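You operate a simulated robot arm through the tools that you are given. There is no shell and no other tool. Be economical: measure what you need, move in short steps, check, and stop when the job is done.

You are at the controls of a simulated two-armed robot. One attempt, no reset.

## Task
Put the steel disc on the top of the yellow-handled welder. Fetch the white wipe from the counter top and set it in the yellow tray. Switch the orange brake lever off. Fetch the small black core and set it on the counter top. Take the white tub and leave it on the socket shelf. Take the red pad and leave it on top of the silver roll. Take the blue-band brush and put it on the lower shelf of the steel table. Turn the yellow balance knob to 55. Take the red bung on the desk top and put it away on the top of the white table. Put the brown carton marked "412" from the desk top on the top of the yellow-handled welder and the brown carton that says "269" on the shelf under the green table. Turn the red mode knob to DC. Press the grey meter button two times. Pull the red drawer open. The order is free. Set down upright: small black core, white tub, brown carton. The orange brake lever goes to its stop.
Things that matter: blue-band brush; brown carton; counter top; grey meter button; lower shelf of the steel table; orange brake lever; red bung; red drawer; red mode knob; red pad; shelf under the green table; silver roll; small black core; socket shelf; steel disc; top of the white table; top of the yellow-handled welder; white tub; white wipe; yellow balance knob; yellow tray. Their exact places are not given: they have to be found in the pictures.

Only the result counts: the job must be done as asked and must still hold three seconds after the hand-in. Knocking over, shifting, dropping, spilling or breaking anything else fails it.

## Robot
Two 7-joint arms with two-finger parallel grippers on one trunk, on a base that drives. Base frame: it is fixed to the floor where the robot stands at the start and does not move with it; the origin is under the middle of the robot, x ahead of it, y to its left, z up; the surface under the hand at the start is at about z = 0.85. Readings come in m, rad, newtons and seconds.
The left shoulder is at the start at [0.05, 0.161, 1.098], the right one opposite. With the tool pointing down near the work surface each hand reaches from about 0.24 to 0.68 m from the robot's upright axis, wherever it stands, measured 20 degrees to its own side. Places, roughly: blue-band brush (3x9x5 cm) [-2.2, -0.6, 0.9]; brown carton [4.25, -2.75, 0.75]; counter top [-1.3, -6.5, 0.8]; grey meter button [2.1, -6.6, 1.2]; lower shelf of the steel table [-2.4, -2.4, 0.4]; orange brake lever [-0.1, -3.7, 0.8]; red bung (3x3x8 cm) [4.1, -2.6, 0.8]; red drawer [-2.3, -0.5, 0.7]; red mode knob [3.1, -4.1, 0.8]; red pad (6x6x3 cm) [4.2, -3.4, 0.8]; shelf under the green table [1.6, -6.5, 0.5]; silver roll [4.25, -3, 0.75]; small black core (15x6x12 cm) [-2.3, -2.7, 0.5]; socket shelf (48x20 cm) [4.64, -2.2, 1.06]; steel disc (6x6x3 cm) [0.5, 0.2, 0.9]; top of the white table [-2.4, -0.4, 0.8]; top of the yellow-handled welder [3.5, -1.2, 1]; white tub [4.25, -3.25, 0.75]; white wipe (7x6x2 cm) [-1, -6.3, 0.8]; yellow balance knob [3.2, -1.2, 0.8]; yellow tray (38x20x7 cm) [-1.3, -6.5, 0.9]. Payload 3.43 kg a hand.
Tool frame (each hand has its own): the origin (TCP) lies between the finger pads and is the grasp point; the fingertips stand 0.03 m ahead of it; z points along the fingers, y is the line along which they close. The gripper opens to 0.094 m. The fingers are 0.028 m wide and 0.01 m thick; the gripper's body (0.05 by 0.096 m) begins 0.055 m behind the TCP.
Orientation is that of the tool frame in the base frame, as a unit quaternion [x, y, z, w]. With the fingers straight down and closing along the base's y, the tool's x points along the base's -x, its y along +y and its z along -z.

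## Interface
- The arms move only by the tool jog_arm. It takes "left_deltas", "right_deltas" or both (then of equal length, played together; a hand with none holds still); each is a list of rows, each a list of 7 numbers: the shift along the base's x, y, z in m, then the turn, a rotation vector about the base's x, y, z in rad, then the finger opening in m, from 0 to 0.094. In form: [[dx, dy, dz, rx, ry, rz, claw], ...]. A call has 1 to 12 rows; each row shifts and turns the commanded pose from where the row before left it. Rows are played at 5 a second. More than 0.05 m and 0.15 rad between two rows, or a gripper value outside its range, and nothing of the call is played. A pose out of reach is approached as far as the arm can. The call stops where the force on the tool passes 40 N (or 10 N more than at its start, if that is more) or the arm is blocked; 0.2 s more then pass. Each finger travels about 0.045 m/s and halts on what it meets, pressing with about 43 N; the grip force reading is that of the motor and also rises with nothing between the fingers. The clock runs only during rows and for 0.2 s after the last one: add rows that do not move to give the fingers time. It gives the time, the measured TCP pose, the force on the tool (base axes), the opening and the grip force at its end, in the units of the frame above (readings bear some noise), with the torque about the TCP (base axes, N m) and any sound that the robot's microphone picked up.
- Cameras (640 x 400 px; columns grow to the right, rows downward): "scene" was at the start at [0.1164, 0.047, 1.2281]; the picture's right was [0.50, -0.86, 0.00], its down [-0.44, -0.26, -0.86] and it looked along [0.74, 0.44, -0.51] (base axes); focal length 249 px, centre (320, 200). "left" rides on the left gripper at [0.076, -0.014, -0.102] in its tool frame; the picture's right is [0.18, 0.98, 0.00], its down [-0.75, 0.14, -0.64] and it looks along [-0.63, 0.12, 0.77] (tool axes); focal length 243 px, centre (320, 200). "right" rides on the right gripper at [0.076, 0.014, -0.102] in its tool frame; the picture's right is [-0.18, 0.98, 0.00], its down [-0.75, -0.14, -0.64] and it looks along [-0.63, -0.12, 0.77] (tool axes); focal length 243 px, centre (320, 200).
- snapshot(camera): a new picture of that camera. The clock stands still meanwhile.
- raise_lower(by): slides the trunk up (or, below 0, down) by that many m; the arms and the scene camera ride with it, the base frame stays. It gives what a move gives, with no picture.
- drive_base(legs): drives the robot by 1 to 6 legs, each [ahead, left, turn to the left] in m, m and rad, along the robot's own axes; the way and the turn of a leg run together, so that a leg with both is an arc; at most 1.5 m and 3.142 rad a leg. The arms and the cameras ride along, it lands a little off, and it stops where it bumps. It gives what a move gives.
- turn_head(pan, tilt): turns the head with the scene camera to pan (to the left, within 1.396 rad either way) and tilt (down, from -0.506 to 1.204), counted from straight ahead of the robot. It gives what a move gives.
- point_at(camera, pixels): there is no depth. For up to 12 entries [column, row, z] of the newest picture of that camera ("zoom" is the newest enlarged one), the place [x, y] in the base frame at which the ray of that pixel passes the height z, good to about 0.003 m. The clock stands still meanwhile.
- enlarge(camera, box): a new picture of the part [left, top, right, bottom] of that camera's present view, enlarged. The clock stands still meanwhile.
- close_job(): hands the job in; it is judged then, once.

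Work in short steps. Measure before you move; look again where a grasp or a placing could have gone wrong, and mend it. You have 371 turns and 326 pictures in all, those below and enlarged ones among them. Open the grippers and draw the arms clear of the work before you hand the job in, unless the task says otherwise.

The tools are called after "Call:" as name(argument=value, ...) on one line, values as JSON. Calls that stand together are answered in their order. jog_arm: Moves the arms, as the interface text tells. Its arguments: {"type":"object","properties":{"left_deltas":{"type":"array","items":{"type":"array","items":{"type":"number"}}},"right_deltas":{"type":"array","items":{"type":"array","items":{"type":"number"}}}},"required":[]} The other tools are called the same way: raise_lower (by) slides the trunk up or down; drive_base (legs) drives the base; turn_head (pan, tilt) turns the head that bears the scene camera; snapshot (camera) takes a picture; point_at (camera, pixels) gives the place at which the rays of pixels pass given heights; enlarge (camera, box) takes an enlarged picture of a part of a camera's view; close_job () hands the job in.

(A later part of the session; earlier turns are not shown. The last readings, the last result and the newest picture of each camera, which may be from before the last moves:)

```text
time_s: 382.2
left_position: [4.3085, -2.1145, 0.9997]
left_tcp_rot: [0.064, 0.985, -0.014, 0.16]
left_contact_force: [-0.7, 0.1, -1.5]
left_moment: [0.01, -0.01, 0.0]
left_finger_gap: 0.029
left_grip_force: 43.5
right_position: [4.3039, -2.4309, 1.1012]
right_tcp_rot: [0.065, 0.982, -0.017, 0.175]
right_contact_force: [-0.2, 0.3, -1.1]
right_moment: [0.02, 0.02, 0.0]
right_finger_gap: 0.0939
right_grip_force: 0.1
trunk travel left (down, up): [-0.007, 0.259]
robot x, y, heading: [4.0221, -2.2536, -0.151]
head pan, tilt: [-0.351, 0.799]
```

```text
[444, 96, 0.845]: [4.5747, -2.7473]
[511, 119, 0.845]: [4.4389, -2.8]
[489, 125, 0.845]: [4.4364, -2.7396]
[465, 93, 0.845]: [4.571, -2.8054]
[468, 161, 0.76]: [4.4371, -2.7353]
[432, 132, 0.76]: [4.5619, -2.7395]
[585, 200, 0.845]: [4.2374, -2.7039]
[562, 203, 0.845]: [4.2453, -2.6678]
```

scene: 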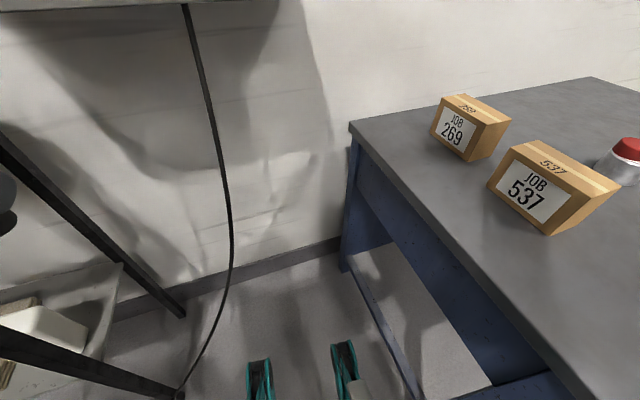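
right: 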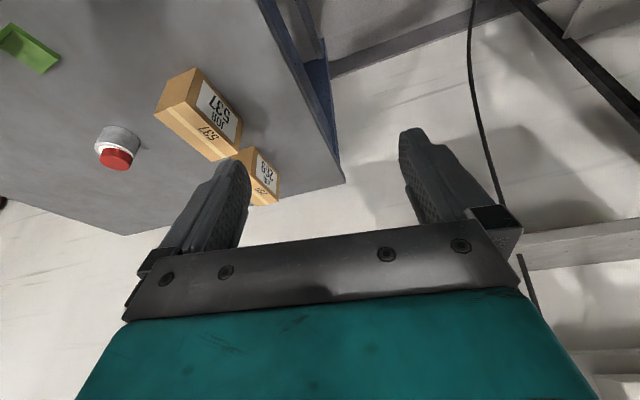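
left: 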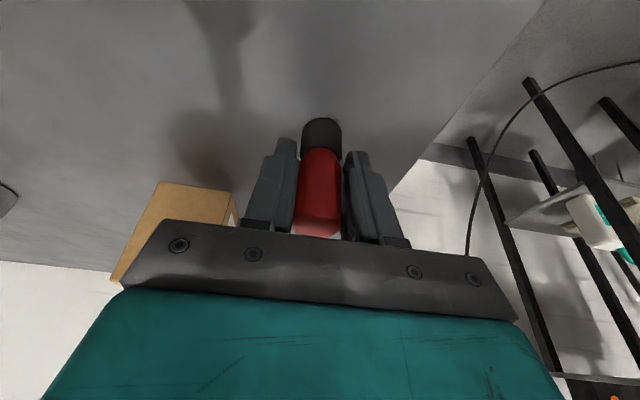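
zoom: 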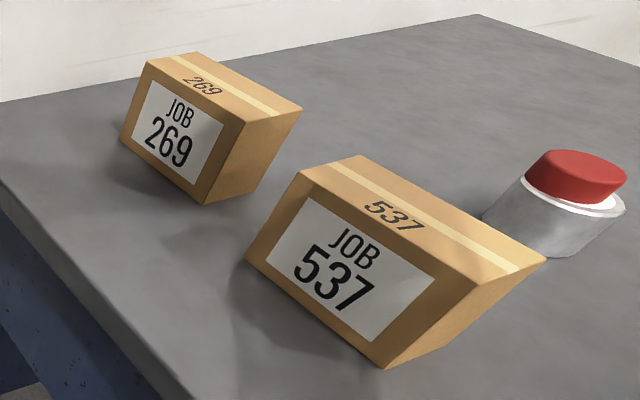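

269 centre ≈(4.504,-2.765). Move the right hand above it with yaw corrected.

Call:
jog_arm(right_deltas=[[0.02, -0.042, 0, 0, 0, 0.067, 0.094], [0.022, -0.042, 0, 0, 0, 0.067, 0.094], [0.024, -0.042, 0, 0, 0, 0, 0.094], [0.025, -0.042, 0, 0, 0, 0, 0.094], [0.025, -0.042, 0, 0, 0, 0, 0.094], [0.025, -0.042, 0, 0, 0, 0, 0.094], [0.025, -0.042, -0.0, 0, 0, 0, 0.094], [0.025, -0.04, -0.0, 0, 0, 0, 0.094], [0, 0, -0.04, 0, 0, 0, 0.094], [0, 0, -0.04, 0, 0, 0, 0.094], [0, 0, -0.04, 0, 0, 0, 0.094], [0, 0, 0, 0, 0, 0, 0.094]])

Call:
snapshot(camera="right")

Call:
snapshot(camera="scene")

```text
time_s: 384.8
left_position: [4.3078, -2.1128, 0.9996]
left_tcp_rot: [0.065, 0.985, -0.015, 0.159]
left_contact_force: [-0.6, 0.0, -1.2]
left_moment: [0.0, 0.03, 0.02]
left_finger_gap: 0.029
left_grip_force: 42.8
right_position: [4.4626, -2.715, 0.9819]
right_tcp_rot: [-0.002, 0.984, -0.005, 0.176]
right_contact_force: [0.2, -0.1, -0.3]
right_moment: [-0.02, 0.0, -0.02]
right_finger_gap: 0.0939
right_grip_force: 0.1
right hand out of reach, approached as far as the arm can: row 7, 8
trunk travel left (down, up): [-0.007, 0.259]
robot x, y, heading: [4.0233, -2.253, -0.155]
head pan, tilt: [-0.351, 0.799]
```

```text
178 pictures are left
```

right: 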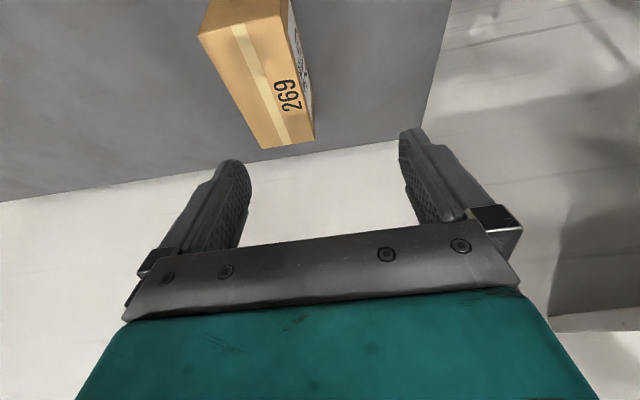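

```text
177 pictures are left
```

scene: 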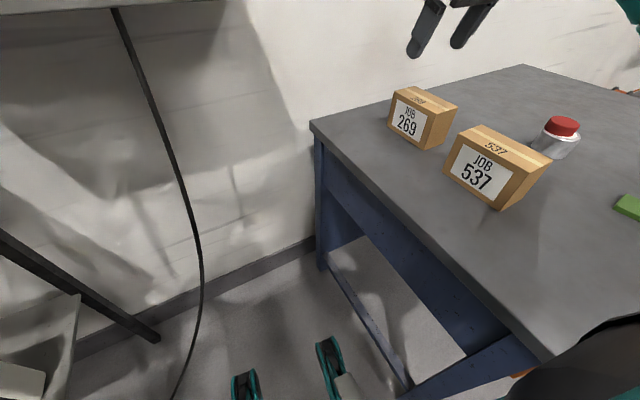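

Call:
point_at(camera="right", pixels=[[264, 149, 0.845], [313, 140, 0.845], [198, 38, 0.845], [283, 14, 0.845]])

Call:
jog_arm(right_deltas=[[0.0, 0, 0, 0, -0.08, 0, 0.094], [0.0, 0.0, 0, 0, -0.08, 0, 0.094], [0.015, -0.02, -0.02, 0, 0, 0, 0.094], [0.015, -0.02, -0.02, 0, 0, 0, 0.094], [0.005, -0.01, -0.01, 0, 0, 0, 0.094], [0, 0, 0, 0, 0, 0, 0.094]])

Call:
snapshot(camera="right")

```text
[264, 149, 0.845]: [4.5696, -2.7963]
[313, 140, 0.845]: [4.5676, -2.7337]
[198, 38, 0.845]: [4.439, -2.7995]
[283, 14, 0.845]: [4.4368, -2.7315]
```

```text
time_s: 386.2
left_position: [4.3077, -2.1133, 0.9985]
left_tcp_rot: [0.065, 0.985, -0.015, 0.16]
left_contact_force: [-0.2, 0.3, -1.2]
left_moment: [0.03, 0.02, -0.02]
left_finger_gap: 0.0288
left_grip_force: 42.6
right_position: [4.4929, -2.7535, 0.9419]
right_tcp_rot: [-0.001, 0.967, -0.006, 0.253]
right_contact_force: [0.1, -0.4, 0.1]
right_moment: [0.0, 0.01, 0.01]
right_finger_gap: 0.0939
right_grip_force: 0.1
right hand out of reach, approached as far as the arm can: row 5
trunk travel left (down, up): [-0.007, 0.259]
robot x, y, heading: [4.0217, -2.2551, -0.152]
head pan, tilt: [-0.351, 0.799]
```

```text
176 pictures are left
```

right: 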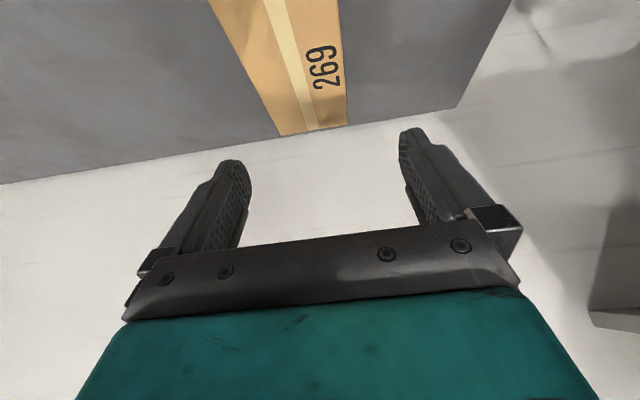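

At the reach limit, so I move the base 3 cm ahead and 2 cm right.

Call:
drive_base(legs=[[0.03, -0.02, 0]])

Call:
jog_arm(right_deltas=[[-0.018, 0.012, -0.02, 0, 0, 0, 0.094], [0, 0, -0.03, 0, 0, 0, 0.094], [0, 0, 0, 0, 0, 0, 0.094]])

Call:
snapshot(camera="right")

Call:
snapshot(camera="scene")

```text
time_s: 387.1
left_position: [4.3344, -2.1168, 0.9987]
left_tcp_rot: [0.065, 0.985, -0.015, 0.16]
left_contact_force: [-0.2, 0.9, -0.5]
left_moment: [0.02, 0.01, -0.03]
left_finger_gap: 0.0289
left_grip_force: 43.1
right_position: [4.5181, -2.7589, 0.9409]
right_tcp_rot: [0.001, 0.967, -0.006, 0.253]
right_contact_force: [0.0, 0.7, -0.7]
right_moment: [-0.01, 0.02, 0.03]
right_finger_gap: 0.094
right_grip_force: 0.0
trunk travel left (down, up): [-0.007, 0.259]
robot x, y, heading: [4.05, -2.2572, -0.153]
head pan, tilt: [-0.351, 0.799]
```

```text
time_s: 387.9
left_position: [4.3359, -2.1165, 0.9994]
left_tcp_rot: [0.067, 0.985, -0.014, 0.16]
left_contact_force: [0.4, 0.7, -0.8]
left_moment: [-0.01, -0.01, -0.02]
left_finger_gap: 0.0289
left_grip_force: 42.8
right_position: [4.5008, -2.7472, 0.8924]
right_tcp_rot: [0.0, 0.967, -0.006, 0.254]
right_contact_force: [0.5, 0.3, -0.9]
right_moment: [-0.02, -0.01, -0.01]
right_finger_gap: 0.0941
right_grip_force: 0.0
trunk travel left (down, up): [-0.007, 0.259]
robot x, y, heading: [4.0509, -2.2574, -0.151]
head pan, tilt: [-0.351, 0.799]
```

```text
175 pictures are left
```

right: 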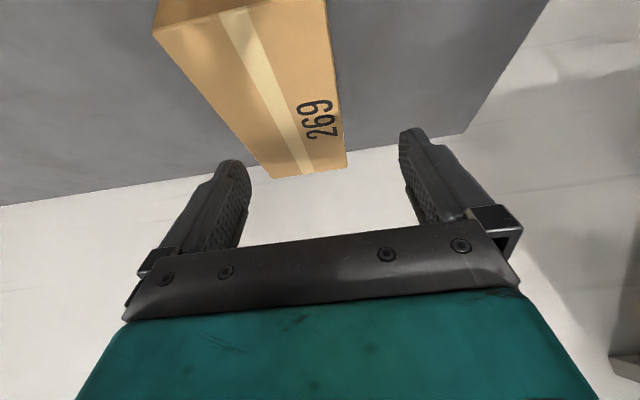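

```text
174 pictures are left
```

scene: 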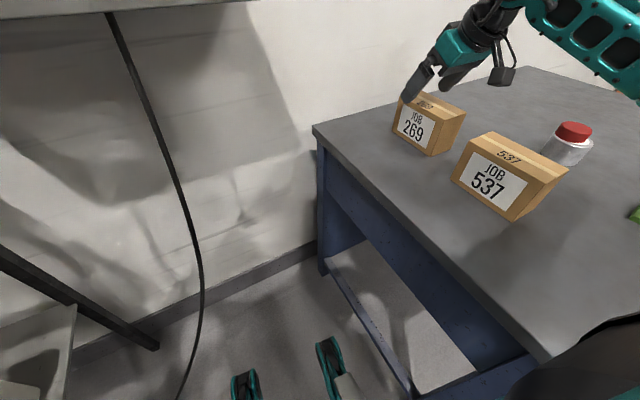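

Now within reach. Shift y -0.018 and descend to z≈0.828, then close.

Call:
jog_arm(right_deltas=[[0.0, -0.017, 0.0, 0, 0, 0, 0.094], [0, 0, -0.03, 0, 0, 0, 0.094], [0, 0, -0.02, 0, 0, 0, 0.094], [0, 0, -0.014, 0, 0, 0, 0.094], [0, 0, 0, 0, 0, 0, 0.094]])

Call:
snapshot(camera="right")

```text
time_s: 389.1
left_position: [4.3354, -2.1174, 0.9988]
left_tcp_rot: [0.065, 0.985, -0.015, 0.16]
left_contact_force: [-0.3, 0.7, -1.0]
left_moment: [-0.02, 0.04, -0.01]
left_finger_gap: 0.029
left_grip_force: 42.9
right_position: [4.5005, -2.7638, 0.8265]
right_tcp_rot: [0.001, 0.968, -0.007, 0.253]
right_contact_force: [0.2, 1.0, -1.1]
right_moment: [-0.01, 0.01, -0.04]
right_finger_gap: 0.0939
right_grip_force: 0.1
trunk travel left (down, up): [-0.007, 0.259]
robot x, y, heading: [4.0512, -2.2585, -0.159]
head pan, tilt: [-0.351, 0.799]
```

```text
173 pictures are left
```

right: 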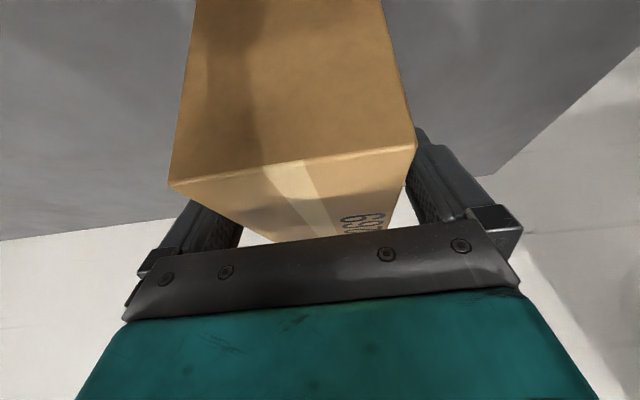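

Call:
jog_arm(right_deltas=[[0, 0, -0.004, 0, 0, 0, 0.094], [0, 0, 0, 0, 0, 0, 0.07], [0, 0, 0, 0, 0, 0, 0.05], [0, 0, 0, 0, 0, 0, 0.05], [0, 0, 0, 0, 0, 0, 0.05], [0, 0, 0, 0, 0, 0, 0.05], [0, 0, 0.03, 0, 0, 0, 0.05], [0, 0, 0.04, 0, 0, 0, 0.05], [0, 0, 0.045, 0, 0, 0, 0.05], [0, 0, 0.045, 0, 0, 0, 0.05], [0, 0, 0, 0, 0, 0, 0.05]])

Call:
snapshot(camera="right")

Call:
snapshot(camera="scene")

```text
time_s: 391.5
left_position: [4.3363, -2.1177, 0.9982]
left_tcp_rot: [0.066, 0.985, -0.014, 0.16]
left_contact_force: [0.0, 0.1, -1.1]
left_moment: [0.02, 0.0, -0.02]
left_finger_gap: 0.0288
left_grip_force: 42.7
right_position: [4.4994, -2.7615, 0.9847]
right_tcp_rot: [0.001, 0.968, -0.005, 0.253]
right_contact_force: [0.8, -0.7, -5.0]
right_moment: [-0.02, -0.02, -0.02]
right_finger_gap: 0.0705
right_grip_force: 43.1
trunk travel left (down, up): [-0.007, 0.259]
robot x, y, heading: [4.0492, -2.2558, -0.162]
head pan, tilt: [-0.351, 0.799]
```

```text
172 pictures are left
```

right: 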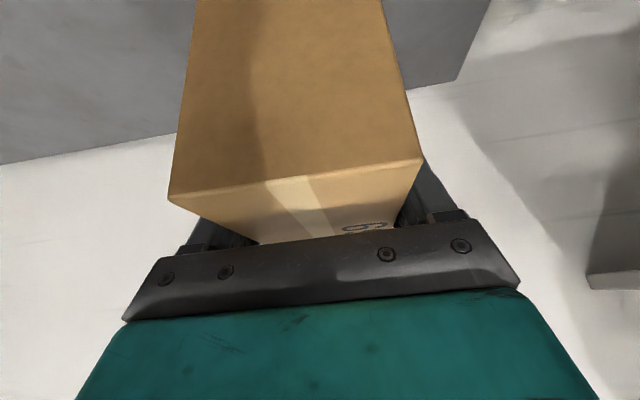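

```text
171 pictures are left
```

scene: 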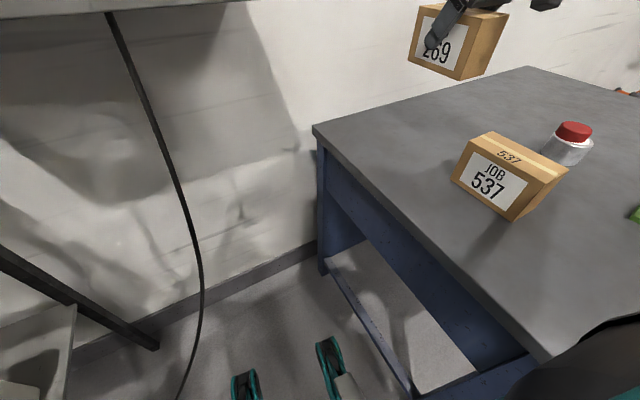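

Carton 269 is held. I draw it in, raise a bit, and drive out toward the south side.

Call:
jog_arm(right_deltas=[[-0.02, 0.03, 0.03, 0, 0, 0, 0.05], [-0.02, 0.035, 0.02, 0, 0, 0, 0.05], [-0.02, 0.035, 0.02, 0, 0, 0, 0.05], [-0.03, 0.035, 0.0, 0, 0, 0, 0.05], [-0.03, 0.035, 0.0, 0, 0, 0, 0.05], [-0.03, 0.035, 0.0, 0, 0, 0, 0.05], [-0.03, 0.02, 0.0, 0, 0, 0, 0.05], [0, 0, 0, 0, 0, 0, 0.05]])

Call:
drive_base(legs=[[-0.55, 0, 0], [0, 0, 0.155], [-0.9, -0.2, 0]])

Call:
drive_base(legs=[[-0.1, -1.2, 0]])

Call:
turn_head(pan=-1.2, tilt=0.3)

Call:
snapshot(camera="scene")

```text
time_s: 393.3
left_position: [4.3355, -2.1181, 0.9993]
left_tcp_rot: [0.065, 0.985, -0.014, 0.16]
left_contact_force: [0.0, 0.4, -1.2]
left_moment: [0.02, 0.02, 0.01]
left_finger_gap: 0.0289
left_grip_force: 43.6
right_position: [4.3194, -2.5353, 1.0522]
right_tcp_rot: [0.001, 0.968, -0.007, 0.253]
right_contact_force: [0.2, -0.9, -5.3]
right_moment: [0.0, 0.01, -0.02]
right_finger_gap: 0.0702
right_grip_force: 42.6
trunk travel left (down, up): [-0.007, 0.259]
robot x, y, heading: [4.0494, -2.2545, -0.158]
head pan, tilt: [-0.351, 0.799]
```

```text
time_s: 401.5
left_position: [2.8641, -2.1783, 0.9994]
left_tcp_rot: [-0.005, 0.987, -0.002, 0.161]
left_contact_force: [0.1, 0.1, -0.9]
left_moment: [0.0, 0.0, -0.02]
left_finger_gap: 0.0291
left_grip_force: 42.9
right_position: [2.9092, -2.5945, 1.0528]
right_tcp_rot: [-0.07, 0.965, 0.013, 0.253]
right_contact_force: [0.9, 0.6, -4.6]
right_moment: [-0.04, 0.0, -0.03]
right_finger_gap: 0.0701
right_grip_force: 42.6
trunk travel left (down, up): [-0.007, 0.259]
robot x, y, heading: [2.6022, -2.358, -0.01]
head pan, tilt: [-0.351, 0.799]
```

```text
time_s: 412.4
left_position: [2.7408, -3.3953, 0.9993]
left_tcp_rot: [0.004, 0.987, -0.004, 0.16]
left_contact_force: [-0.6, 0.0, -1.1]
left_moment: [-0.01, 0.01, -0.04]
left_finger_gap: 0.0288
left_grip_force: 43.2
right_position: [2.7771, -3.8101, 1.0514]
right_tcp_rot: [-0.059, 0.966, 0.009, 0.253]
right_contact_force: [0.0, 0.6, -3.4]
right_moment: [0.02, 0.01, -0.05]
right_finger_gap: 0.0704
right_grip_force: 42.9
trunk travel left (down, up): [-0.007, 0.259]
robot x, y, heading: [2.4756, -3.5739, -0.031]
head pan, tilt: [-0.351, 0.799]
```

```text
time_s: 413.6
left_position: [2.7423, -3.3932, 0.9983]
left_tcp_rot: [0.005, 0.987, -0.003, 0.161]
left_contact_force: [-0.2, -0.8, -0.6]
left_moment: [-0.01, 0.03, -0.03]
left_finger_gap: 0.0289
left_grip_force: 42.6
right_position: [2.7775, -3.8109, 1.0526]
right_tcp_rot: [-0.059, 0.965, 0.009, 0.254]
right_contact_force: [0.1, 0.2, -4.1]
right_moment: [0.04, 0.01, -0.02]
right_finger_gap: 0.0703
right_grip_force: 42.2
trunk travel left (down, up): [-0.007, 0.259]
robot x, y, heading: [2.474, -3.5681, -0.035]
head pan, tilt: [-1.201, 0.3]
```

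```text
170 pictures are left
```

scene: 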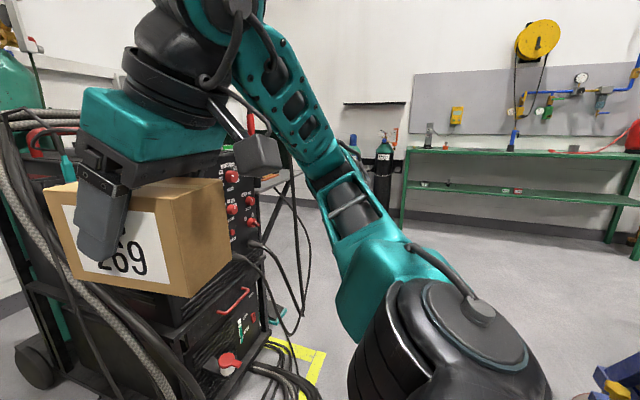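

The green table is ahead. I turn to face it (heading -1.57) and drive south.

Call:
drive_base(legs=[[0, 0, -1.535], [1.5, 0, 0]])

Call:
turn_head(pan=-0.4, tilt=0.4)

Call:
snapshot(camera="scene")

```text
time_s: 424.8
left_position: [2.6782, -5.3238, 0.9996]
left_tcp_rot: [0.683, 0.713, -0.113, 0.113]
left_contact_force: [-0.9, 0.2, -2.3]
left_moment: [0.04, 0.01, 0.01]
left_finger_gap: 0.0287
left_grip_force: 43.0
right_position: [2.2615, -5.3816, 1.0514]
right_tcp_rot: [0.622, 0.741, -0.168, 0.19]
right_contact_force: [-0.1, 0.2, -5.0]
right_moment: [0.01, -0.01, -0.02]
right_finger_gap: 0.0701
right_grip_force: 43.0
trunk travel left (down, up): [-0.007, 0.259]
robot x, y, heading: [2.4889, -5.0667, -1.551]
head pan, tilt: [-1.201, 0.3]
```

```text
time_s: 425.9
left_position: [2.6763, -5.3241, 0.9992]
left_tcp_rot: [0.683, 0.712, -0.114, 0.113]
left_contact_force: [0.4, -0.1, -1.4]
left_moment: [0.02, 0.03, 0.04]
left_finger_gap: 0.0288
left_grip_force: 42.8
right_position: [2.2618, -5.3827, 1.0532]
right_tcp_rot: [0.623, 0.74, -0.168, 0.19]
right_contact_force: [-0.6, 0.3, -4.6]
right_moment: [-0.01, -0.01, 0.0]
right_finger_gap: 0.0699
right_grip_force: 43.1
trunk travel left (down, up): [-0.007, 0.259]
robot x, y, heading: [2.4907, -5.0666, -1.553]
head pan, tilt: [-0.4, 0.4]
```

```text
169 pictures are left
```

scene: 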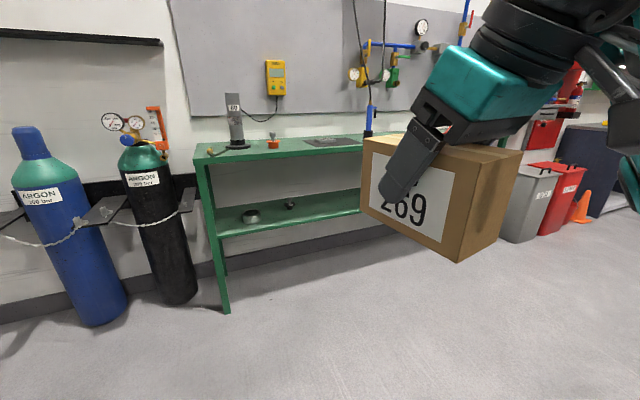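

Move west to x≈1.65 and closer.

Call:
drive_base(legs=[[0, -0.85, -0.02], [0.5, 0, 0]])

Call:
turn_head(pan=0.0, tilt=0.5)

Call:
snapshot(camera="scene")

```text
time_s: 436.2
left_position: [1.8151, -5.8248, 0.9991]
left_tcp_rot: [0.693, 0.702, -0.115, 0.112]
left_contact_force: [-0.6, -0.2, -0.5]
left_moment: [0.03, -0.02, 0.01]
left_finger_gap: 0.0287
left_grip_force: 43.7
right_position: [1.3993, -5.8703, 1.0522]
right_tcp_rot: [0.632, 0.733, -0.17, 0.188]
right_contact_force: [-0.2, 0.4, -4.5]
right_moment: [0.0, -0.02, 0.01]
right_finger_gap: 0.0703
right_grip_force: 43.4
trunk travel left (down, up): [-0.007, 0.259]
robot x, y, heading: [1.6349, -5.5679, -1.577]
head pan, tilt: [-0.4, 0.4]
```

```text
time_s: 437.1
left_position: [1.8151, -5.8243, 0.999]
left_tcp_rot: [0.693, 0.703, -0.115, 0.112]
left_contact_force: [-0.5, 0.9, -0.7]
left_moment: [0.0, 0.02, -0.05]
left_finger_gap: 0.0287
left_grip_force: 43.3
right_position: [1.3992, -5.8705, 1.0519]
right_tcp_rot: [0.632, 0.732, -0.17, 0.187]
right_contact_force: [-0.1, 1.2, -4.9]
right_moment: [-0.01, 0.01, 0.04]
right_finger_gap: 0.0701
right_grip_force: 42.7
trunk travel left (down, up): [-0.007, 0.259]
robot x, y, heading: [1.6373, -5.5602, -1.573]
head pan, tilt: [0.0, 0.499]
```

```text
168 pictures are left
```

scene: 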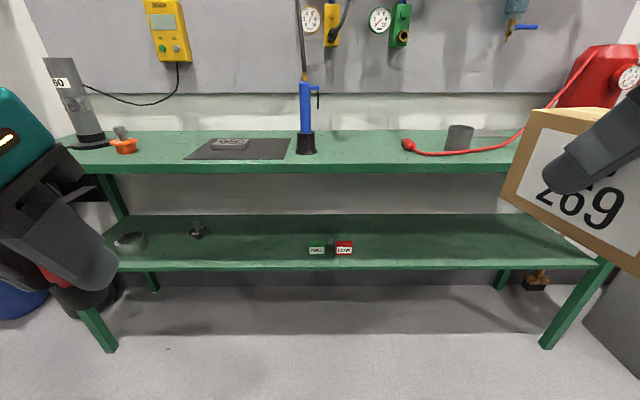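

Call:
point_at(camera="scene", pixels=[[320, 262, 0.5], [320, 216, 0.5], [320, 164, 0.85], [320, 164, 0.9], [320, 131, 0.85], [320, 131, 0.9], [105, 350, 0], [548, 345, 0], [118, 262, 0.5], [600, 258, 0.5], [346, 252, 0.5], [165, 45, 1.2]])

```text
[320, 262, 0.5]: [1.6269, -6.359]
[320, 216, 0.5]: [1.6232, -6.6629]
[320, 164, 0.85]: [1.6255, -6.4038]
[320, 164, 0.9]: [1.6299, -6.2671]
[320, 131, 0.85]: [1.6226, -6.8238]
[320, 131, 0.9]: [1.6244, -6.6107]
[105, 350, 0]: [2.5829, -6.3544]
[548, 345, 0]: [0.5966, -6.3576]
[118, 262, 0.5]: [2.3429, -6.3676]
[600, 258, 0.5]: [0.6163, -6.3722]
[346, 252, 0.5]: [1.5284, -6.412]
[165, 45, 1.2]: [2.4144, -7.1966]
```

Shelf front edge y≈-6.36, z 0.5, the same depth as the top (underside ≈0.83). The tilted hand can slide the carton in. I position the robot at x≈1.4, y≈-5.95.

Call:
drive_base(legs=[[0, -0.23, 0], [0.38, 0, 0]])

Call:
jog_arm(right_deltas=[[0, 0.02, -0.045, 0, 0, 0, 0.05], [0, 0.02, -0.045, 0, 0, 0, 0.05], [0, 0, -0.05, 0, 0, 0, 0.05], [0, 0, -0.05, 0, 0, 0, 0.05], [0, 0, -0.05, 0, 0, 0, 0.05], [0, 0, 0, 0, 0, 0, 0.05]])

Call:
turn_head(pan=-0.3, tilt=0.9)

Call:
snapshot(camera="scene")

```text
time_s: 441.8
left_position: [1.5863, -6.213, 0.9989]
left_tcp_rot: [0.69, 0.705, -0.116, 0.112]
left_contact_force: [0.6, 0.1, -2.0]
left_moment: [0.02, 0.03, 0.03]
left_finger_gap: 0.0287
left_grip_force: 42.8
right_position: [1.1702, -6.2613, 1.0525]
right_tcp_rot: [0.63, 0.734, -0.17, 0.188]
right_contact_force: [0.4, -0.3, -4.2]
right_moment: [-0.02, 0.03, -0.02]
right_finger_gap: 0.0702
right_grip_force: 42.9
trunk travel left (down, up): [-0.007, 0.259]
robot x, y, heading: [1.4071, -5.9545, -1.574]
head pan, tilt: [0.0, 0.499]
```

```text
time_s: 442.9
left_position: [1.586, -6.2092, 1.0006]
left_tcp_rot: [0.691, 0.705, -0.117, 0.114]
left_contact_force: [0.2, -0.3, -1.5]
left_moment: [-0.01, 0.01, 0.0]
left_finger_gap: 0.0288
left_grip_force: 43.6
right_position: [1.1589, -6.2947, 0.9075]
right_tcp_rot: [0.628, 0.733, -0.177, 0.191]
right_contact_force: [0.2, 22.7, 17.2]
right_moment: [-0.19, 0.64, -0.61]
right_finger_gap: 0.0703
right_grip_force: 41.5
right hand out of reach, approached as far as the arm can: row 2, 3, 4, 5
trunk travel left (down, up): [-0.007, 0.259]
robot x, y, heading: [1.4031, -5.9514, -1.566]
head pan, tilt: [0.0, 0.499]
stopped in row 5 (right hand): the force on the tool passed its limit at 106 N (the readings are from after the stop); the commanded pose is now the measured one
```

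```text
time_s: 443.8
left_position: [1.5866, -6.2079, 0.9999]
left_tcp_rot: [0.69, 0.705, -0.117, 0.114]
left_contact_force: [-0.7, 0.2, -1.2]
left_moment: [-0.01, 0.01, 0.01]
left_finger_gap: 0.0287
left_grip_force: 42.7
right_position: [1.1591, -6.2954, 0.9086]
right_tcp_rot: [0.629, 0.732, -0.178, 0.191]
right_contact_force: [-0.4, 32.4, 28.5]
right_moment: [-0.26, 0.93, -0.92]
right_finger_gap: 0.0704
right_grip_force: 43.1
trunk travel left (down, up): [-0.007, 0.259]
robot x, y, heading: [1.4041, -5.9511, -1.574]
head pan, tilt: [-0.3, 0.901]
```

```text
167 pictures are left
```

scene: 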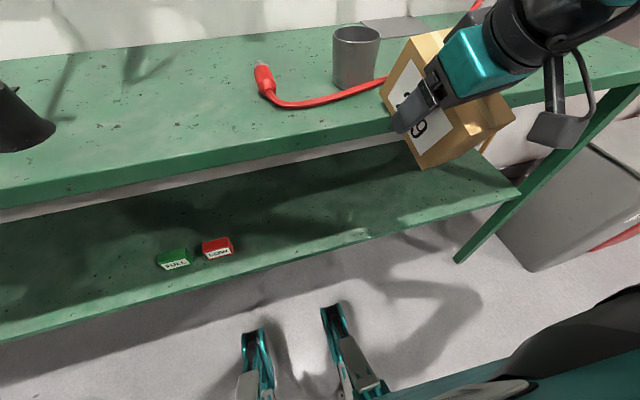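

The arm drifted forward and the carton pressed against the table edge. I lift and back off at once.

Call:
jog_arm(right_deltas=[[0, 0.01, 0.03, 0, 0, 0, 0.05], [0, 0.03, 0.03, 0, 0, 0, 0.05], [0, 0.0, 0.04, 0, 0, 0, 0.05], [0, 0, 0, 0, 0, 0, 0.05]])

Call:
snapshot(camera="scene")

Call:
snapshot(camera="right")

```text
time_s: 444.8
left_position: [1.5855, -6.2109, 0.9993]
left_tcp_rot: [0.691, 0.705, -0.115, 0.112]
left_contact_force: [-0.7, 0.3, -0.7]
left_moment: [0.02, 0.01, -0.01]
left_finger_gap: 0.0285
left_grip_force: 42.6
right_position: [1.1602, -6.2572, 1.0063]
right_tcp_rot: [0.629, 0.733, -0.174, 0.191]
right_contact_force: [0.0, -0.4, -4.8]
right_moment: [0.02, -0.02, -0.01]
right_finger_gap: 0.0701
right_grip_force: 43.2
trunk travel left (down, up): [-0.007, 0.259]
robot x, y, heading: [1.406, -5.9527, -1.572]
head pan, tilt: [-0.3, 0.901]
```

```text
166 pictures are left
```

scene: 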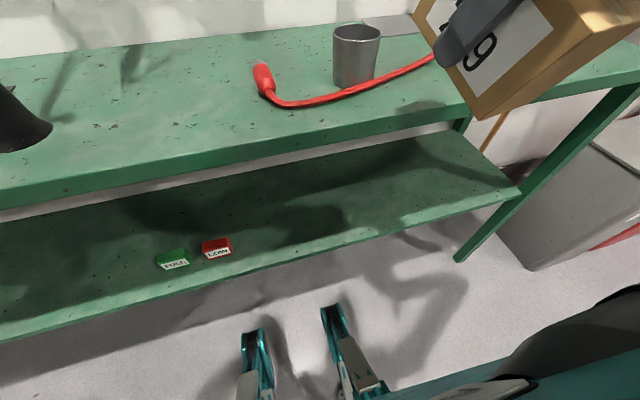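

```text
165 pictures are left
```

right: 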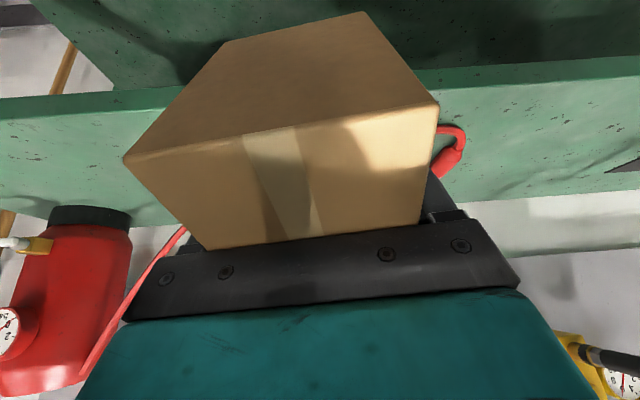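

The carton pitched in the grip. I back the robot 0.2 m and inspect it.

Call:
drive_base(legs=[[-0.2, 0, 0]])

Call:
turn_head(pan=-0.5, tilt=0.6)

Call:
snapshot(camera="scene")

```text
time_s: 446.4
left_position: [1.586, -6.0127, 0.9997]
left_tcp_rot: [0.69, 0.706, -0.115, 0.112]
left_contact_force: [0.0, 1.0, -0.4]
left_moment: [-0.01, -0.01, -0.01]
left_finger_gap: 0.0288
left_grip_force: 43.6
right_position: [1.1605, -6.0592, 1.0056]
right_tcp_rot: [0.629, 0.733, -0.174, 0.19]
right_contact_force: [1.2, -0.5, -4.0]
right_moment: [-0.01, -0.02, -0.02]
right_finger_gap: 0.0702
right_grip_force: 43.0
trunk travel left (down, up): [-0.007, 0.259]
robot x, y, heading: [1.4059, -5.7529, -1.569]
head pan, tilt: [-0.3, 0.901]
```

```text
time_s: 447.2
left_position: [1.586, -6.012, 0.9989]
left_tcp_rot: [0.69, 0.706, -0.115, 0.113]
left_contact_force: [0.5, -0.7, -0.4]
left_moment: [0.03, -0.03, 0.0]
left_finger_gap: 0.0285
left_grip_force: 42.8
right_position: [1.161, -6.0597, 1.0056]
right_tcp_rot: [0.629, 0.734, -0.174, 0.191]
right_contact_force: [-0.9, -0.3, -5.2]
right_moment: [-0.02, 0.0, 0.03]
right_finger_gap: 0.0702
right_grip_force: 42.8
trunk travel left (down, up): [-0.007, 0.259]
robot x, y, heading: [1.403, -5.7534, -1.569]
head pan, tilt: [-0.499, 0.6]
```

```text
164 pictures are left
```

scene: 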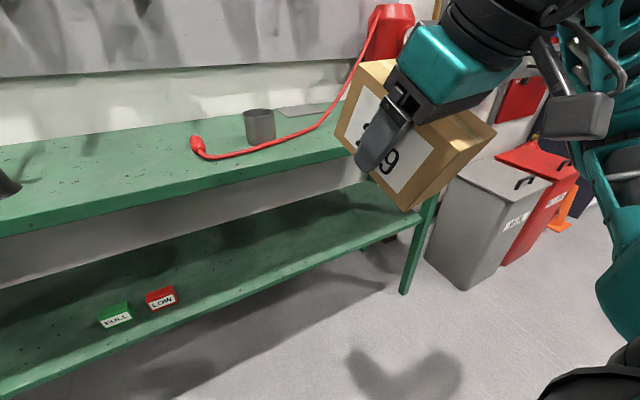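

The far end is pitched up ~30°. I'll set the carton on the table top's free front area (x≈1.54) and regrip it with a flatter hand. First reposition and level it.

Call:
point_at(camera="scene", pixels=[[197, 145, 0.88], [258, 140, 0.87], [10, 195, 0.87], [290, 140, 0.87], [0, 237, 0.867], [305, 160, 0.867]])

Call:
jog_arm(right_deltas=[[0, 0.0, 0.02, 0.15, 0, 0, 0.05], [0, 0.0, 0.02, 0.15, 0, 0, 0.05], [0, 0.0, 0.02, 0.15, 0, 0, 0.05], [0, 0, 0, 0, 0, 0, 0.05]])

Call:
drive_base(legs=[[0, 0.33, 0]])

Call:
turn_head(pan=-0.3, tilt=0.6)

Call:
snapshot(camera="scene")

```text
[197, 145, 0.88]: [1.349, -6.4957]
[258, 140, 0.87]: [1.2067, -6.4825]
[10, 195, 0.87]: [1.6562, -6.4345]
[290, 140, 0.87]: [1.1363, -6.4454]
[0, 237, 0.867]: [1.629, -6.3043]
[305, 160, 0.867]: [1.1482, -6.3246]
```

```text
time_s: 448.2
left_position: [1.5862, -6.0126, 0.9991]
left_tcp_rot: [0.69, 0.706, -0.115, 0.113]
left_contact_force: [0.4, 0.2, -0.8]
left_moment: [-0.02, -0.02, -0.02]
left_finger_gap: 0.0291
left_grip_force: 42.7
right_position: [1.1605, -6.0596, 1.0669]
right_tcp_rot: [0.655, 0.754, -0.006, 0.045]
right_contact_force: [0.1, -0.1, -4.1]
right_moment: [-0.01, 0.02, -0.03]
right_finger_gap: 0.0701
right_grip_force: 43.4
trunk travel left (down, up): [-0.007, 0.259]
robot x, y, heading: [1.404, -5.7508, -1.57]
head pan, tilt: [-0.499, 0.6]
```

```text
time_s: 451.8
left_position: [1.9296, -6.01, 1.0001]
left_tcp_rot: [0.689, 0.707, -0.114, 0.113]
left_contact_force: [-0.4, -0.4, -0.8]
left_moment: [0.01, -0.04, 0.03]
left_finger_gap: 0.0286
left_grip_force: 42.5
right_position: [1.5035, -6.0591, 1.0665]
right_tcp_rot: [0.653, 0.756, -0.005, 0.046]
right_contact_force: [0.8, 0.0, -5.0]
right_moment: [0.03, -0.04, 0.0]
right_finger_gap: 0.0701
right_grip_force: 43.4
trunk travel left (down, up): [-0.007, 0.259]
robot x, y, heading: [1.7456, -5.7542, -1.566]
head pan, tilt: [-0.499, 0.6]
```

```text
time_s: 452.5
left_position: [1.9295, -6.0105, 0.9992]
left_tcp_rot: [0.688, 0.708, -0.114, 0.113]
left_contact_force: [0.1, 0.2, -1.3]
left_moment: [0.02, 0.01, 0.02]
left_finger_gap: 0.0286
left_grip_force: 43.2
right_position: [1.5035, -6.0592, 1.066]
right_tcp_rot: [0.654, 0.755, -0.006, 0.045]
right_contact_force: [-0.5, -0.9, -5.1]
right_moment: [-0.02, 0.01, 0.02]
right_finger_gap: 0.0703
right_grip_force: 42.8
trunk travel left (down, up): [-0.007, 0.259]
robot x, y, heading: [1.745, -5.7509, -1.568]
head pan, tilt: [-0.3, 0.6]
```

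```text
163 pictures are left
```

scene: 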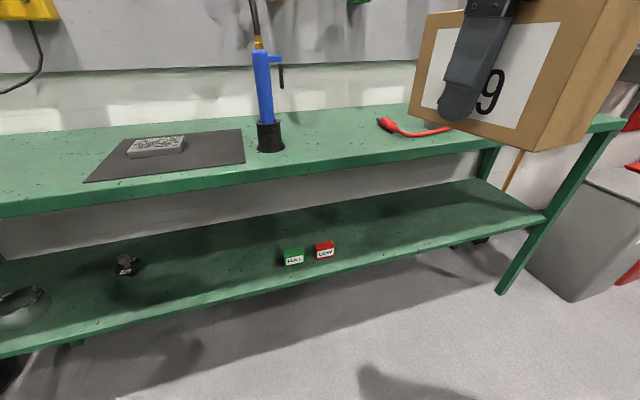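

Box looks level and lined up between the pump (x 1.66) and hose (x 1.35). I go ahead and carry it over the top's front area.

Call:
drive_base(legs=[[0.17, 0, 0]])

Call:
jog_arm(right_deltas=[[0, -0.045, 0, 0, 0, 0, 0.05], [0, -0.045, 0, 0, 0, 0, 0.05], [0, -0.045, 0, 0, 0, 0, 0.05], [0, -0.045, 0, 0, 0, 0, 0.05], [0, -0.02, -0.02, 0, 0, 0, 0.05], [0, 0, -0.03, 0, 0, 0, 0.05], [0, 0, -0.02, 0, 0, 0, 0.05], [0, 0, 0, 0, 0, 0, 0.05]])

Call:
turn_head(pan=-0.35, tilt=0.75)

Call:
snapshot(camera="scene")

Call:
snapshot(camera="right")

```text
time_s: 454.0
left_position: [1.9275, -6.1851, 0.9998]
left_tcp_rot: [0.689, 0.707, -0.115, 0.112]
left_contact_force: [0.0, -0.4, 0.0]
left_moment: [0.0, 0.02, 0.0]
left_finger_gap: 0.0286
left_grip_force: 42.5
right_position: [1.5045, -6.2327, 1.0668]
right_tcp_rot: [0.654, 0.755, -0.006, 0.045]
right_contact_force: [-0.3, 0.6, -4.8]
right_moment: [0.05, 0.01, 0.04]
right_finger_gap: 0.0704
right_grip_force: 43.2
trunk travel left (down, up): [-0.007, 0.259]
robot x, y, heading: [1.7445, -5.9271, -1.566]
head pan, tilt: [-0.3, 0.6]
```

```text
time_s: 455.8
left_position: [1.9296, -6.1852, 0.9992]
left_tcp_rot: [0.689, 0.707, -0.115, 0.112]
left_contact_force: [0.1, -0.9, -1.0]
left_moment: [0.01, 0.0, -0.02]
left_finger_gap: 0.0291
left_grip_force: 42.7
right_position: [1.5045, -6.4355, 0.9968]
right_tcp_rot: [0.654, 0.755, -0.006, 0.046]
right_contact_force: [0.4, 0.0, -3.7]
right_moment: [-0.01, 0.03, -0.01]
right_finger_gap: 0.0703
right_grip_force: 43.3
trunk travel left (down, up): [-0.007, 0.259]
robot x, y, heading: [1.7436, -5.9255, -1.567]
head pan, tilt: [-0.3, 0.6]
```

```text
time_s: 456.5
left_position: [1.9301, -6.1858, 0.9992]
left_tcp_rot: [0.689, 0.707, -0.115, 0.113]
left_contact_force: [-0.3, 0.0, -1.7]
left_moment: [0.0, 0.02, -0.01]
left_finger_gap: 0.0286
left_grip_force: 43.3
right_position: [1.5032, -6.4334, 0.9952]
right_tcp_rot: [0.654, 0.755, -0.006, 0.046]
right_contact_force: [-0.2, 0.1, -4.5]
right_moment: [-0.03, -0.01, -0.01]
right_finger_gap: 0.0702
right_grip_force: 42.9
trunk travel left (down, up): [-0.007, 0.259]
robot x, y, heading: [1.746, -5.9284, -1.569]
head pan, tilt: [-0.351, 0.75]
```

```text
162 pictures are left
```

scene: 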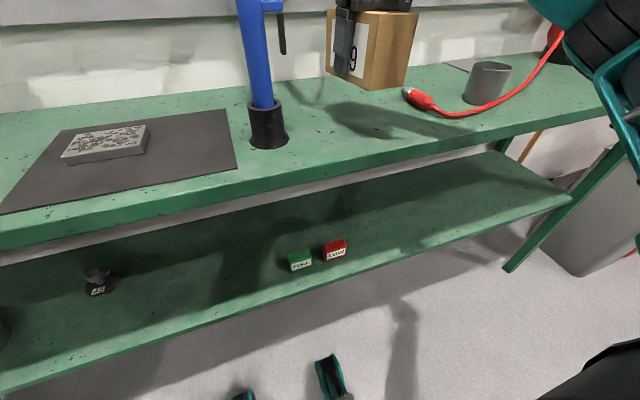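

```text
161 pictures are left
```

right: 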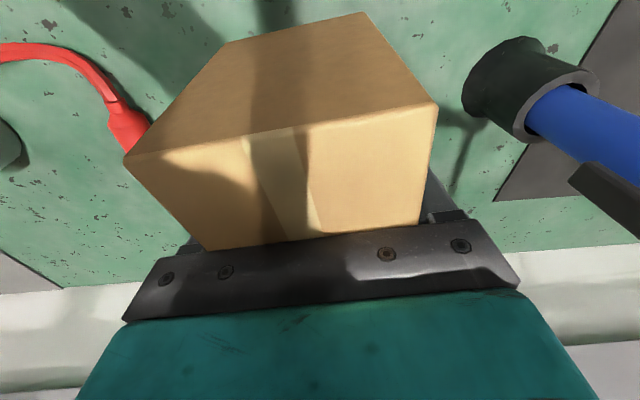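

Over the free area. Lower to contact with the table top.

Call:
jog_arm(right_deltas=[[0, 0, -0.02, 0, 0, 0, 0.05], [0, 0, -0.015, 0, 0, 0, 0.05], [0, 0, -0.008, 0, 0, 0, 0.05], [0, 0, -0.006, 0, 0, 0, 0.05], [0, 0, -0.005, 0, 0, 0, 0.05], [0, 0, -0.005, 0, 0, 0, 0.05], [0, 0, 0, 0, 0, 0, 0.05]])

Call:
enlarge(camera="scene", box=[260, 0, 460, 160])

```text
time_s: 458.1
left_position: [1.9296, -6.185, 1.0005]
left_tcp_rot: [0.689, 0.706, -0.115, 0.112]
left_contact_force: [-0.5, -0.5, -1.4]
left_moment: [0.02, -0.03, 0.01]
left_finger_gap: 0.0289
left_grip_force: 42.8
right_position: [1.504, -6.4351, 0.9362]
right_tcp_rot: [0.654, 0.755, -0.007, 0.046]
right_contact_force: [0.9, 0.3, -4.1]
right_moment: [0.01, 0.01, -0.02]
right_finger_gap: 0.0704
right_grip_force: 43.1
trunk travel left (down, up): [-0.007, 0.259]
robot x, y, heading: [1.7473, -5.9263, -1.57]
head pan, tilt: [-0.351, 0.75]
```

```text
2.50 times, centred on (360, 80) of scene
```

zoom: 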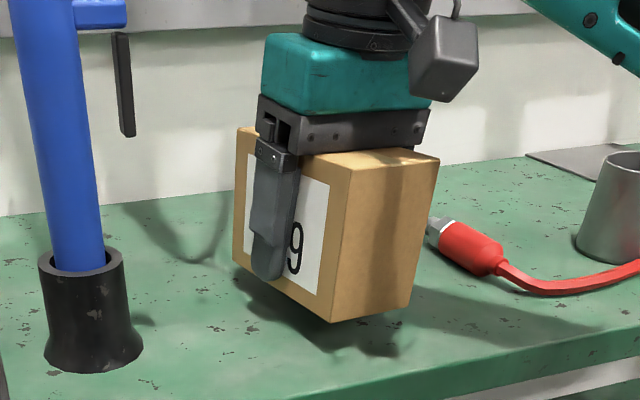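

Call:
jog_arm(right_deltas=[[0, 0, -0.005, 0, 0, 0, 0.05], [0, 0, -0.005, 0, 0, 0, 0.05], [0, 0, -0.004, 0, 0, 0, 0.05], [0, 0, -0.004, 0, 0, 0, 0.05], [0, 0, -0.004, 0, 0, 0, 0.05], [0, 0, 0, 0, 0, 0, 0.05]])

```text
time_s: 459.5
left_position: [1.9302, -6.1844, 0.9991]
left_tcp_rot: [0.688, 0.707, -0.115, 0.114]
left_contact_force: [0.1, 0.2, -1.8]
left_moment: [0.0, 0.01, 0.01]
left_finger_gap: 0.0287
left_grip_force: 43.1
right_position: [1.5035, -6.4322, 0.9177]
right_tcp_rot: [0.655, 0.754, -0.008, 0.047]
right_contact_force: [-5.0, -0.3, 27.6]
right_moment: [0.1, 1.19, -0.02]
right_finger_gap: 0.0705
right_grip_force: 32.8
trunk travel left (down, up): [-0.007, 0.259]
robot x, y, heading: [1.7488, -5.9266, -1.569]
head pan, tilt: [-0.351, 0.75]
```

Contact. Release and rise.

Call:
jog_arm(right_deltas=[[0, 0, 0.002, 0, 0, 0, 0.06], [0, 0, 0, 0, 0, 0, 0.08], [0, 0, 0, 0, 0, 0, 0.094], [0, 0, 0, 0, 0, 0, 0.094], [0, 0, 0, 0, 0, 0, 0.094], [0, 0, 0.03, 0, 0, 0, 0.094], [0, 0, 0.04, 0, 0, 0, 0.094], [0, 0, 0.045, 0, 0, 0, 0.094], [0, 0.03, 0.03, 0, 0, 0, 0.094], [0, 0.04, 0.0, 0, 0, 0, 0.094], [0, 0, 0, 0, 0, 0, 0.094]])

Call:
snapshot(camera="scene")

Call:
snapshot(camera="right")

```text
time_s: 461.9
left_position: [1.9284, -6.1856, 0.9986]
left_tcp_rot: [0.689, 0.707, -0.114, 0.112]
left_contact_force: [-0.1, -0.4, -2.0]
left_moment: [0.03, -0.03, 0.01]
left_finger_gap: 0.0286
left_grip_force: 42.8
right_position: [1.504, -6.3647, 1.0618]
right_tcp_rot: [0.654, 0.755, -0.005, 0.046]
right_contact_force: [0.5, -0.2, 0.1]
right_moment: [-0.02, -0.01, 0.02]
right_finger_gap: 0.094
right_grip_force: 0.0
trunk travel left (down, up): [-0.007, 0.259]
robot x, y, heading: [1.7469, -5.9277, -1.568]
head pan, tilt: [-0.351, 0.75]
```

```text
159 pictures are left
```

scene: 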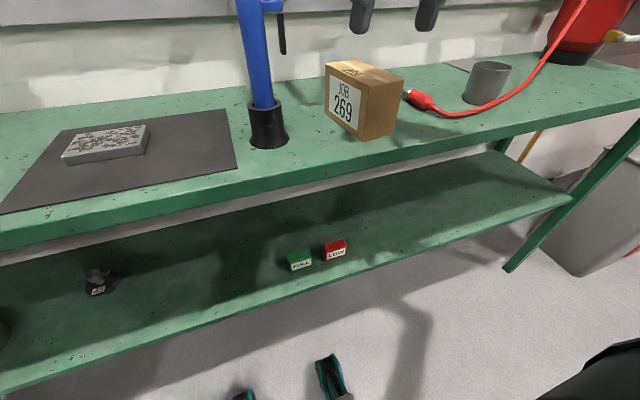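

```text
158 pictures are left
```

right: 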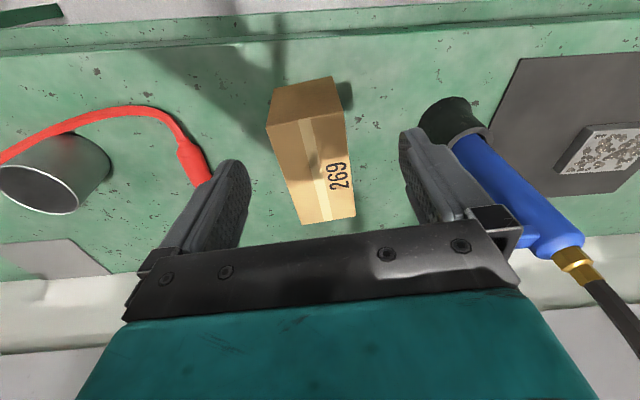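

Call:
point_at(camera="right", pixels=[[267, 127, 0.952], [344, 108, 0.952], [303, 225, 0.952], [355, 216, 0.952], [208, 180, 0.88], [188, 150, 0.88], [275, 85, 0.867], [336, 78, 0.867], [300, 20, 0.867], [420, 120, 0.9]])

```text
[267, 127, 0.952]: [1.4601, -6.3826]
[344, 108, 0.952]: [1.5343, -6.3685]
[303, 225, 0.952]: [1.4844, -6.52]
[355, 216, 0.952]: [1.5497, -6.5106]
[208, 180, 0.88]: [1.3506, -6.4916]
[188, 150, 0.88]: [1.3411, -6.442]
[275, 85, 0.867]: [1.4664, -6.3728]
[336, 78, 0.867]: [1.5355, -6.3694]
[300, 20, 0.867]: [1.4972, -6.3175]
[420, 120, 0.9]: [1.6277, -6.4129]
```

Carton stands upright at (1.507,-6.445). I back the robot 0.12 m, tilt the right hand by 1.0 rad forward, and approach for a flatter grip.

Call:
drive_base(legs=[[-0.12, 0, 0]])

Call:
jog_arm(right_deltas=[[0, 0, 0, -0.15, 0, 0, 0.094], [0, 0, 0, -0.15, 0, 0, 0.094], [0, 0, 0, -0.15, 0, 0, 0.094], [0, 0, 0, -0.15, 0, 0, 0.094], [0, 0, -0.01, -0.15, 0, 0, 0.094], [0, 0, -0.02, -0.15, 0, 0, 0.094], [0, -0.02, -0.02, -0.09, 0, 0, 0.094], [0, -0.02, -0.02, 0, 0, 0, 0.094], [0, 0, 0, 0, 0, 0, 0.094]])

Call:
snapshot(camera="right")

Call:
snapshot(camera="scene")

```text
time_s: 463.2
left_position: [1.9298, -6.0655, 0.9989]
left_tcp_rot: [0.688, 0.707, -0.114, 0.113]
left_contact_force: [-0.9, 0.0, -1.6]
left_moment: [0.06, -0.01, -0.03]
left_finger_gap: 0.0288
left_grip_force: 43.2
right_position: [1.5026, -6.2437, 1.0618]
right_tcp_rot: [0.653, 0.756, -0.007, 0.045]
right_contact_force: [0.1, 0.3, 0.6]
right_moment: [-0.01, 0.03, 0.0]
right_finger_gap: 0.0941
right_grip_force: 0.1
trunk travel left (down, up): [-0.007, 0.259]
robot x, y, heading: [1.7476, -5.8068, -1.564]
head pan, tilt: [-0.351, 0.75]
```

```text
time_s: 465.2
left_position: [1.9295, -6.0643, 0.9997]
left_tcp_rot: [0.688, 0.708, -0.114, 0.112]
left_contact_force: [-0.2, 0.1, -1.7]
left_moment: [0.04, 0.0, -0.02]
left_finger_gap: 0.0287
left_grip_force: 43.7
right_position: [1.5058, -6.2851, 0.9906]
right_tcp_rot: [0.553, 0.662, -0.364, 0.35]
right_contact_force: [-0.4, -0.3, -0.7]
right_moment: [-0.01, 0.0, 0.0]
right_finger_gap: 0.0938
right_grip_force: 0.2
trunk travel left (down, up): [-0.007, 0.259]
robot x, y, heading: [1.7464, -5.8021, -1.57]
head pan, tilt: [-0.351, 0.75]
```

```text
157 pictures are left
```

right: 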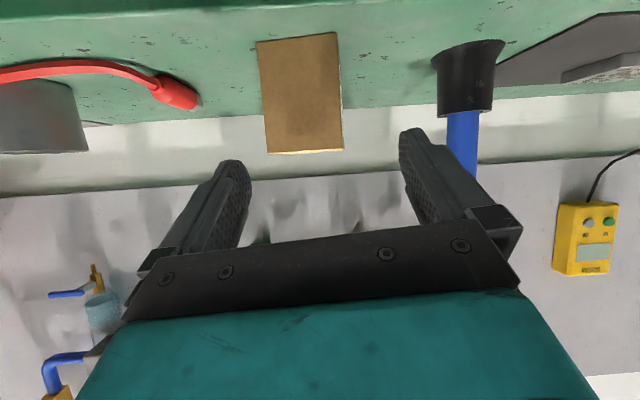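

```text
156 pictures are left
```

scene: 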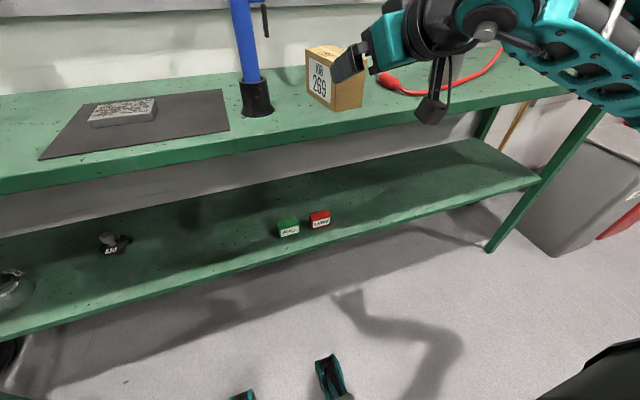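

Call:
point_at(camera="right", pixels=[[268, 153, 0.952], [343, 149, 0.952], [257, 42, 0.867], [336, 33, 0.867], [588, 222, 1.2], [607, 221, 1.2]])

```text
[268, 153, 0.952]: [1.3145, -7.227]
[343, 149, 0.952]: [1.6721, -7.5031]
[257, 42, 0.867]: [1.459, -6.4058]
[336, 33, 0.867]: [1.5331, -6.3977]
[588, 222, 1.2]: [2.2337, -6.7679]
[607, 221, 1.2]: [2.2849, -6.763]
```

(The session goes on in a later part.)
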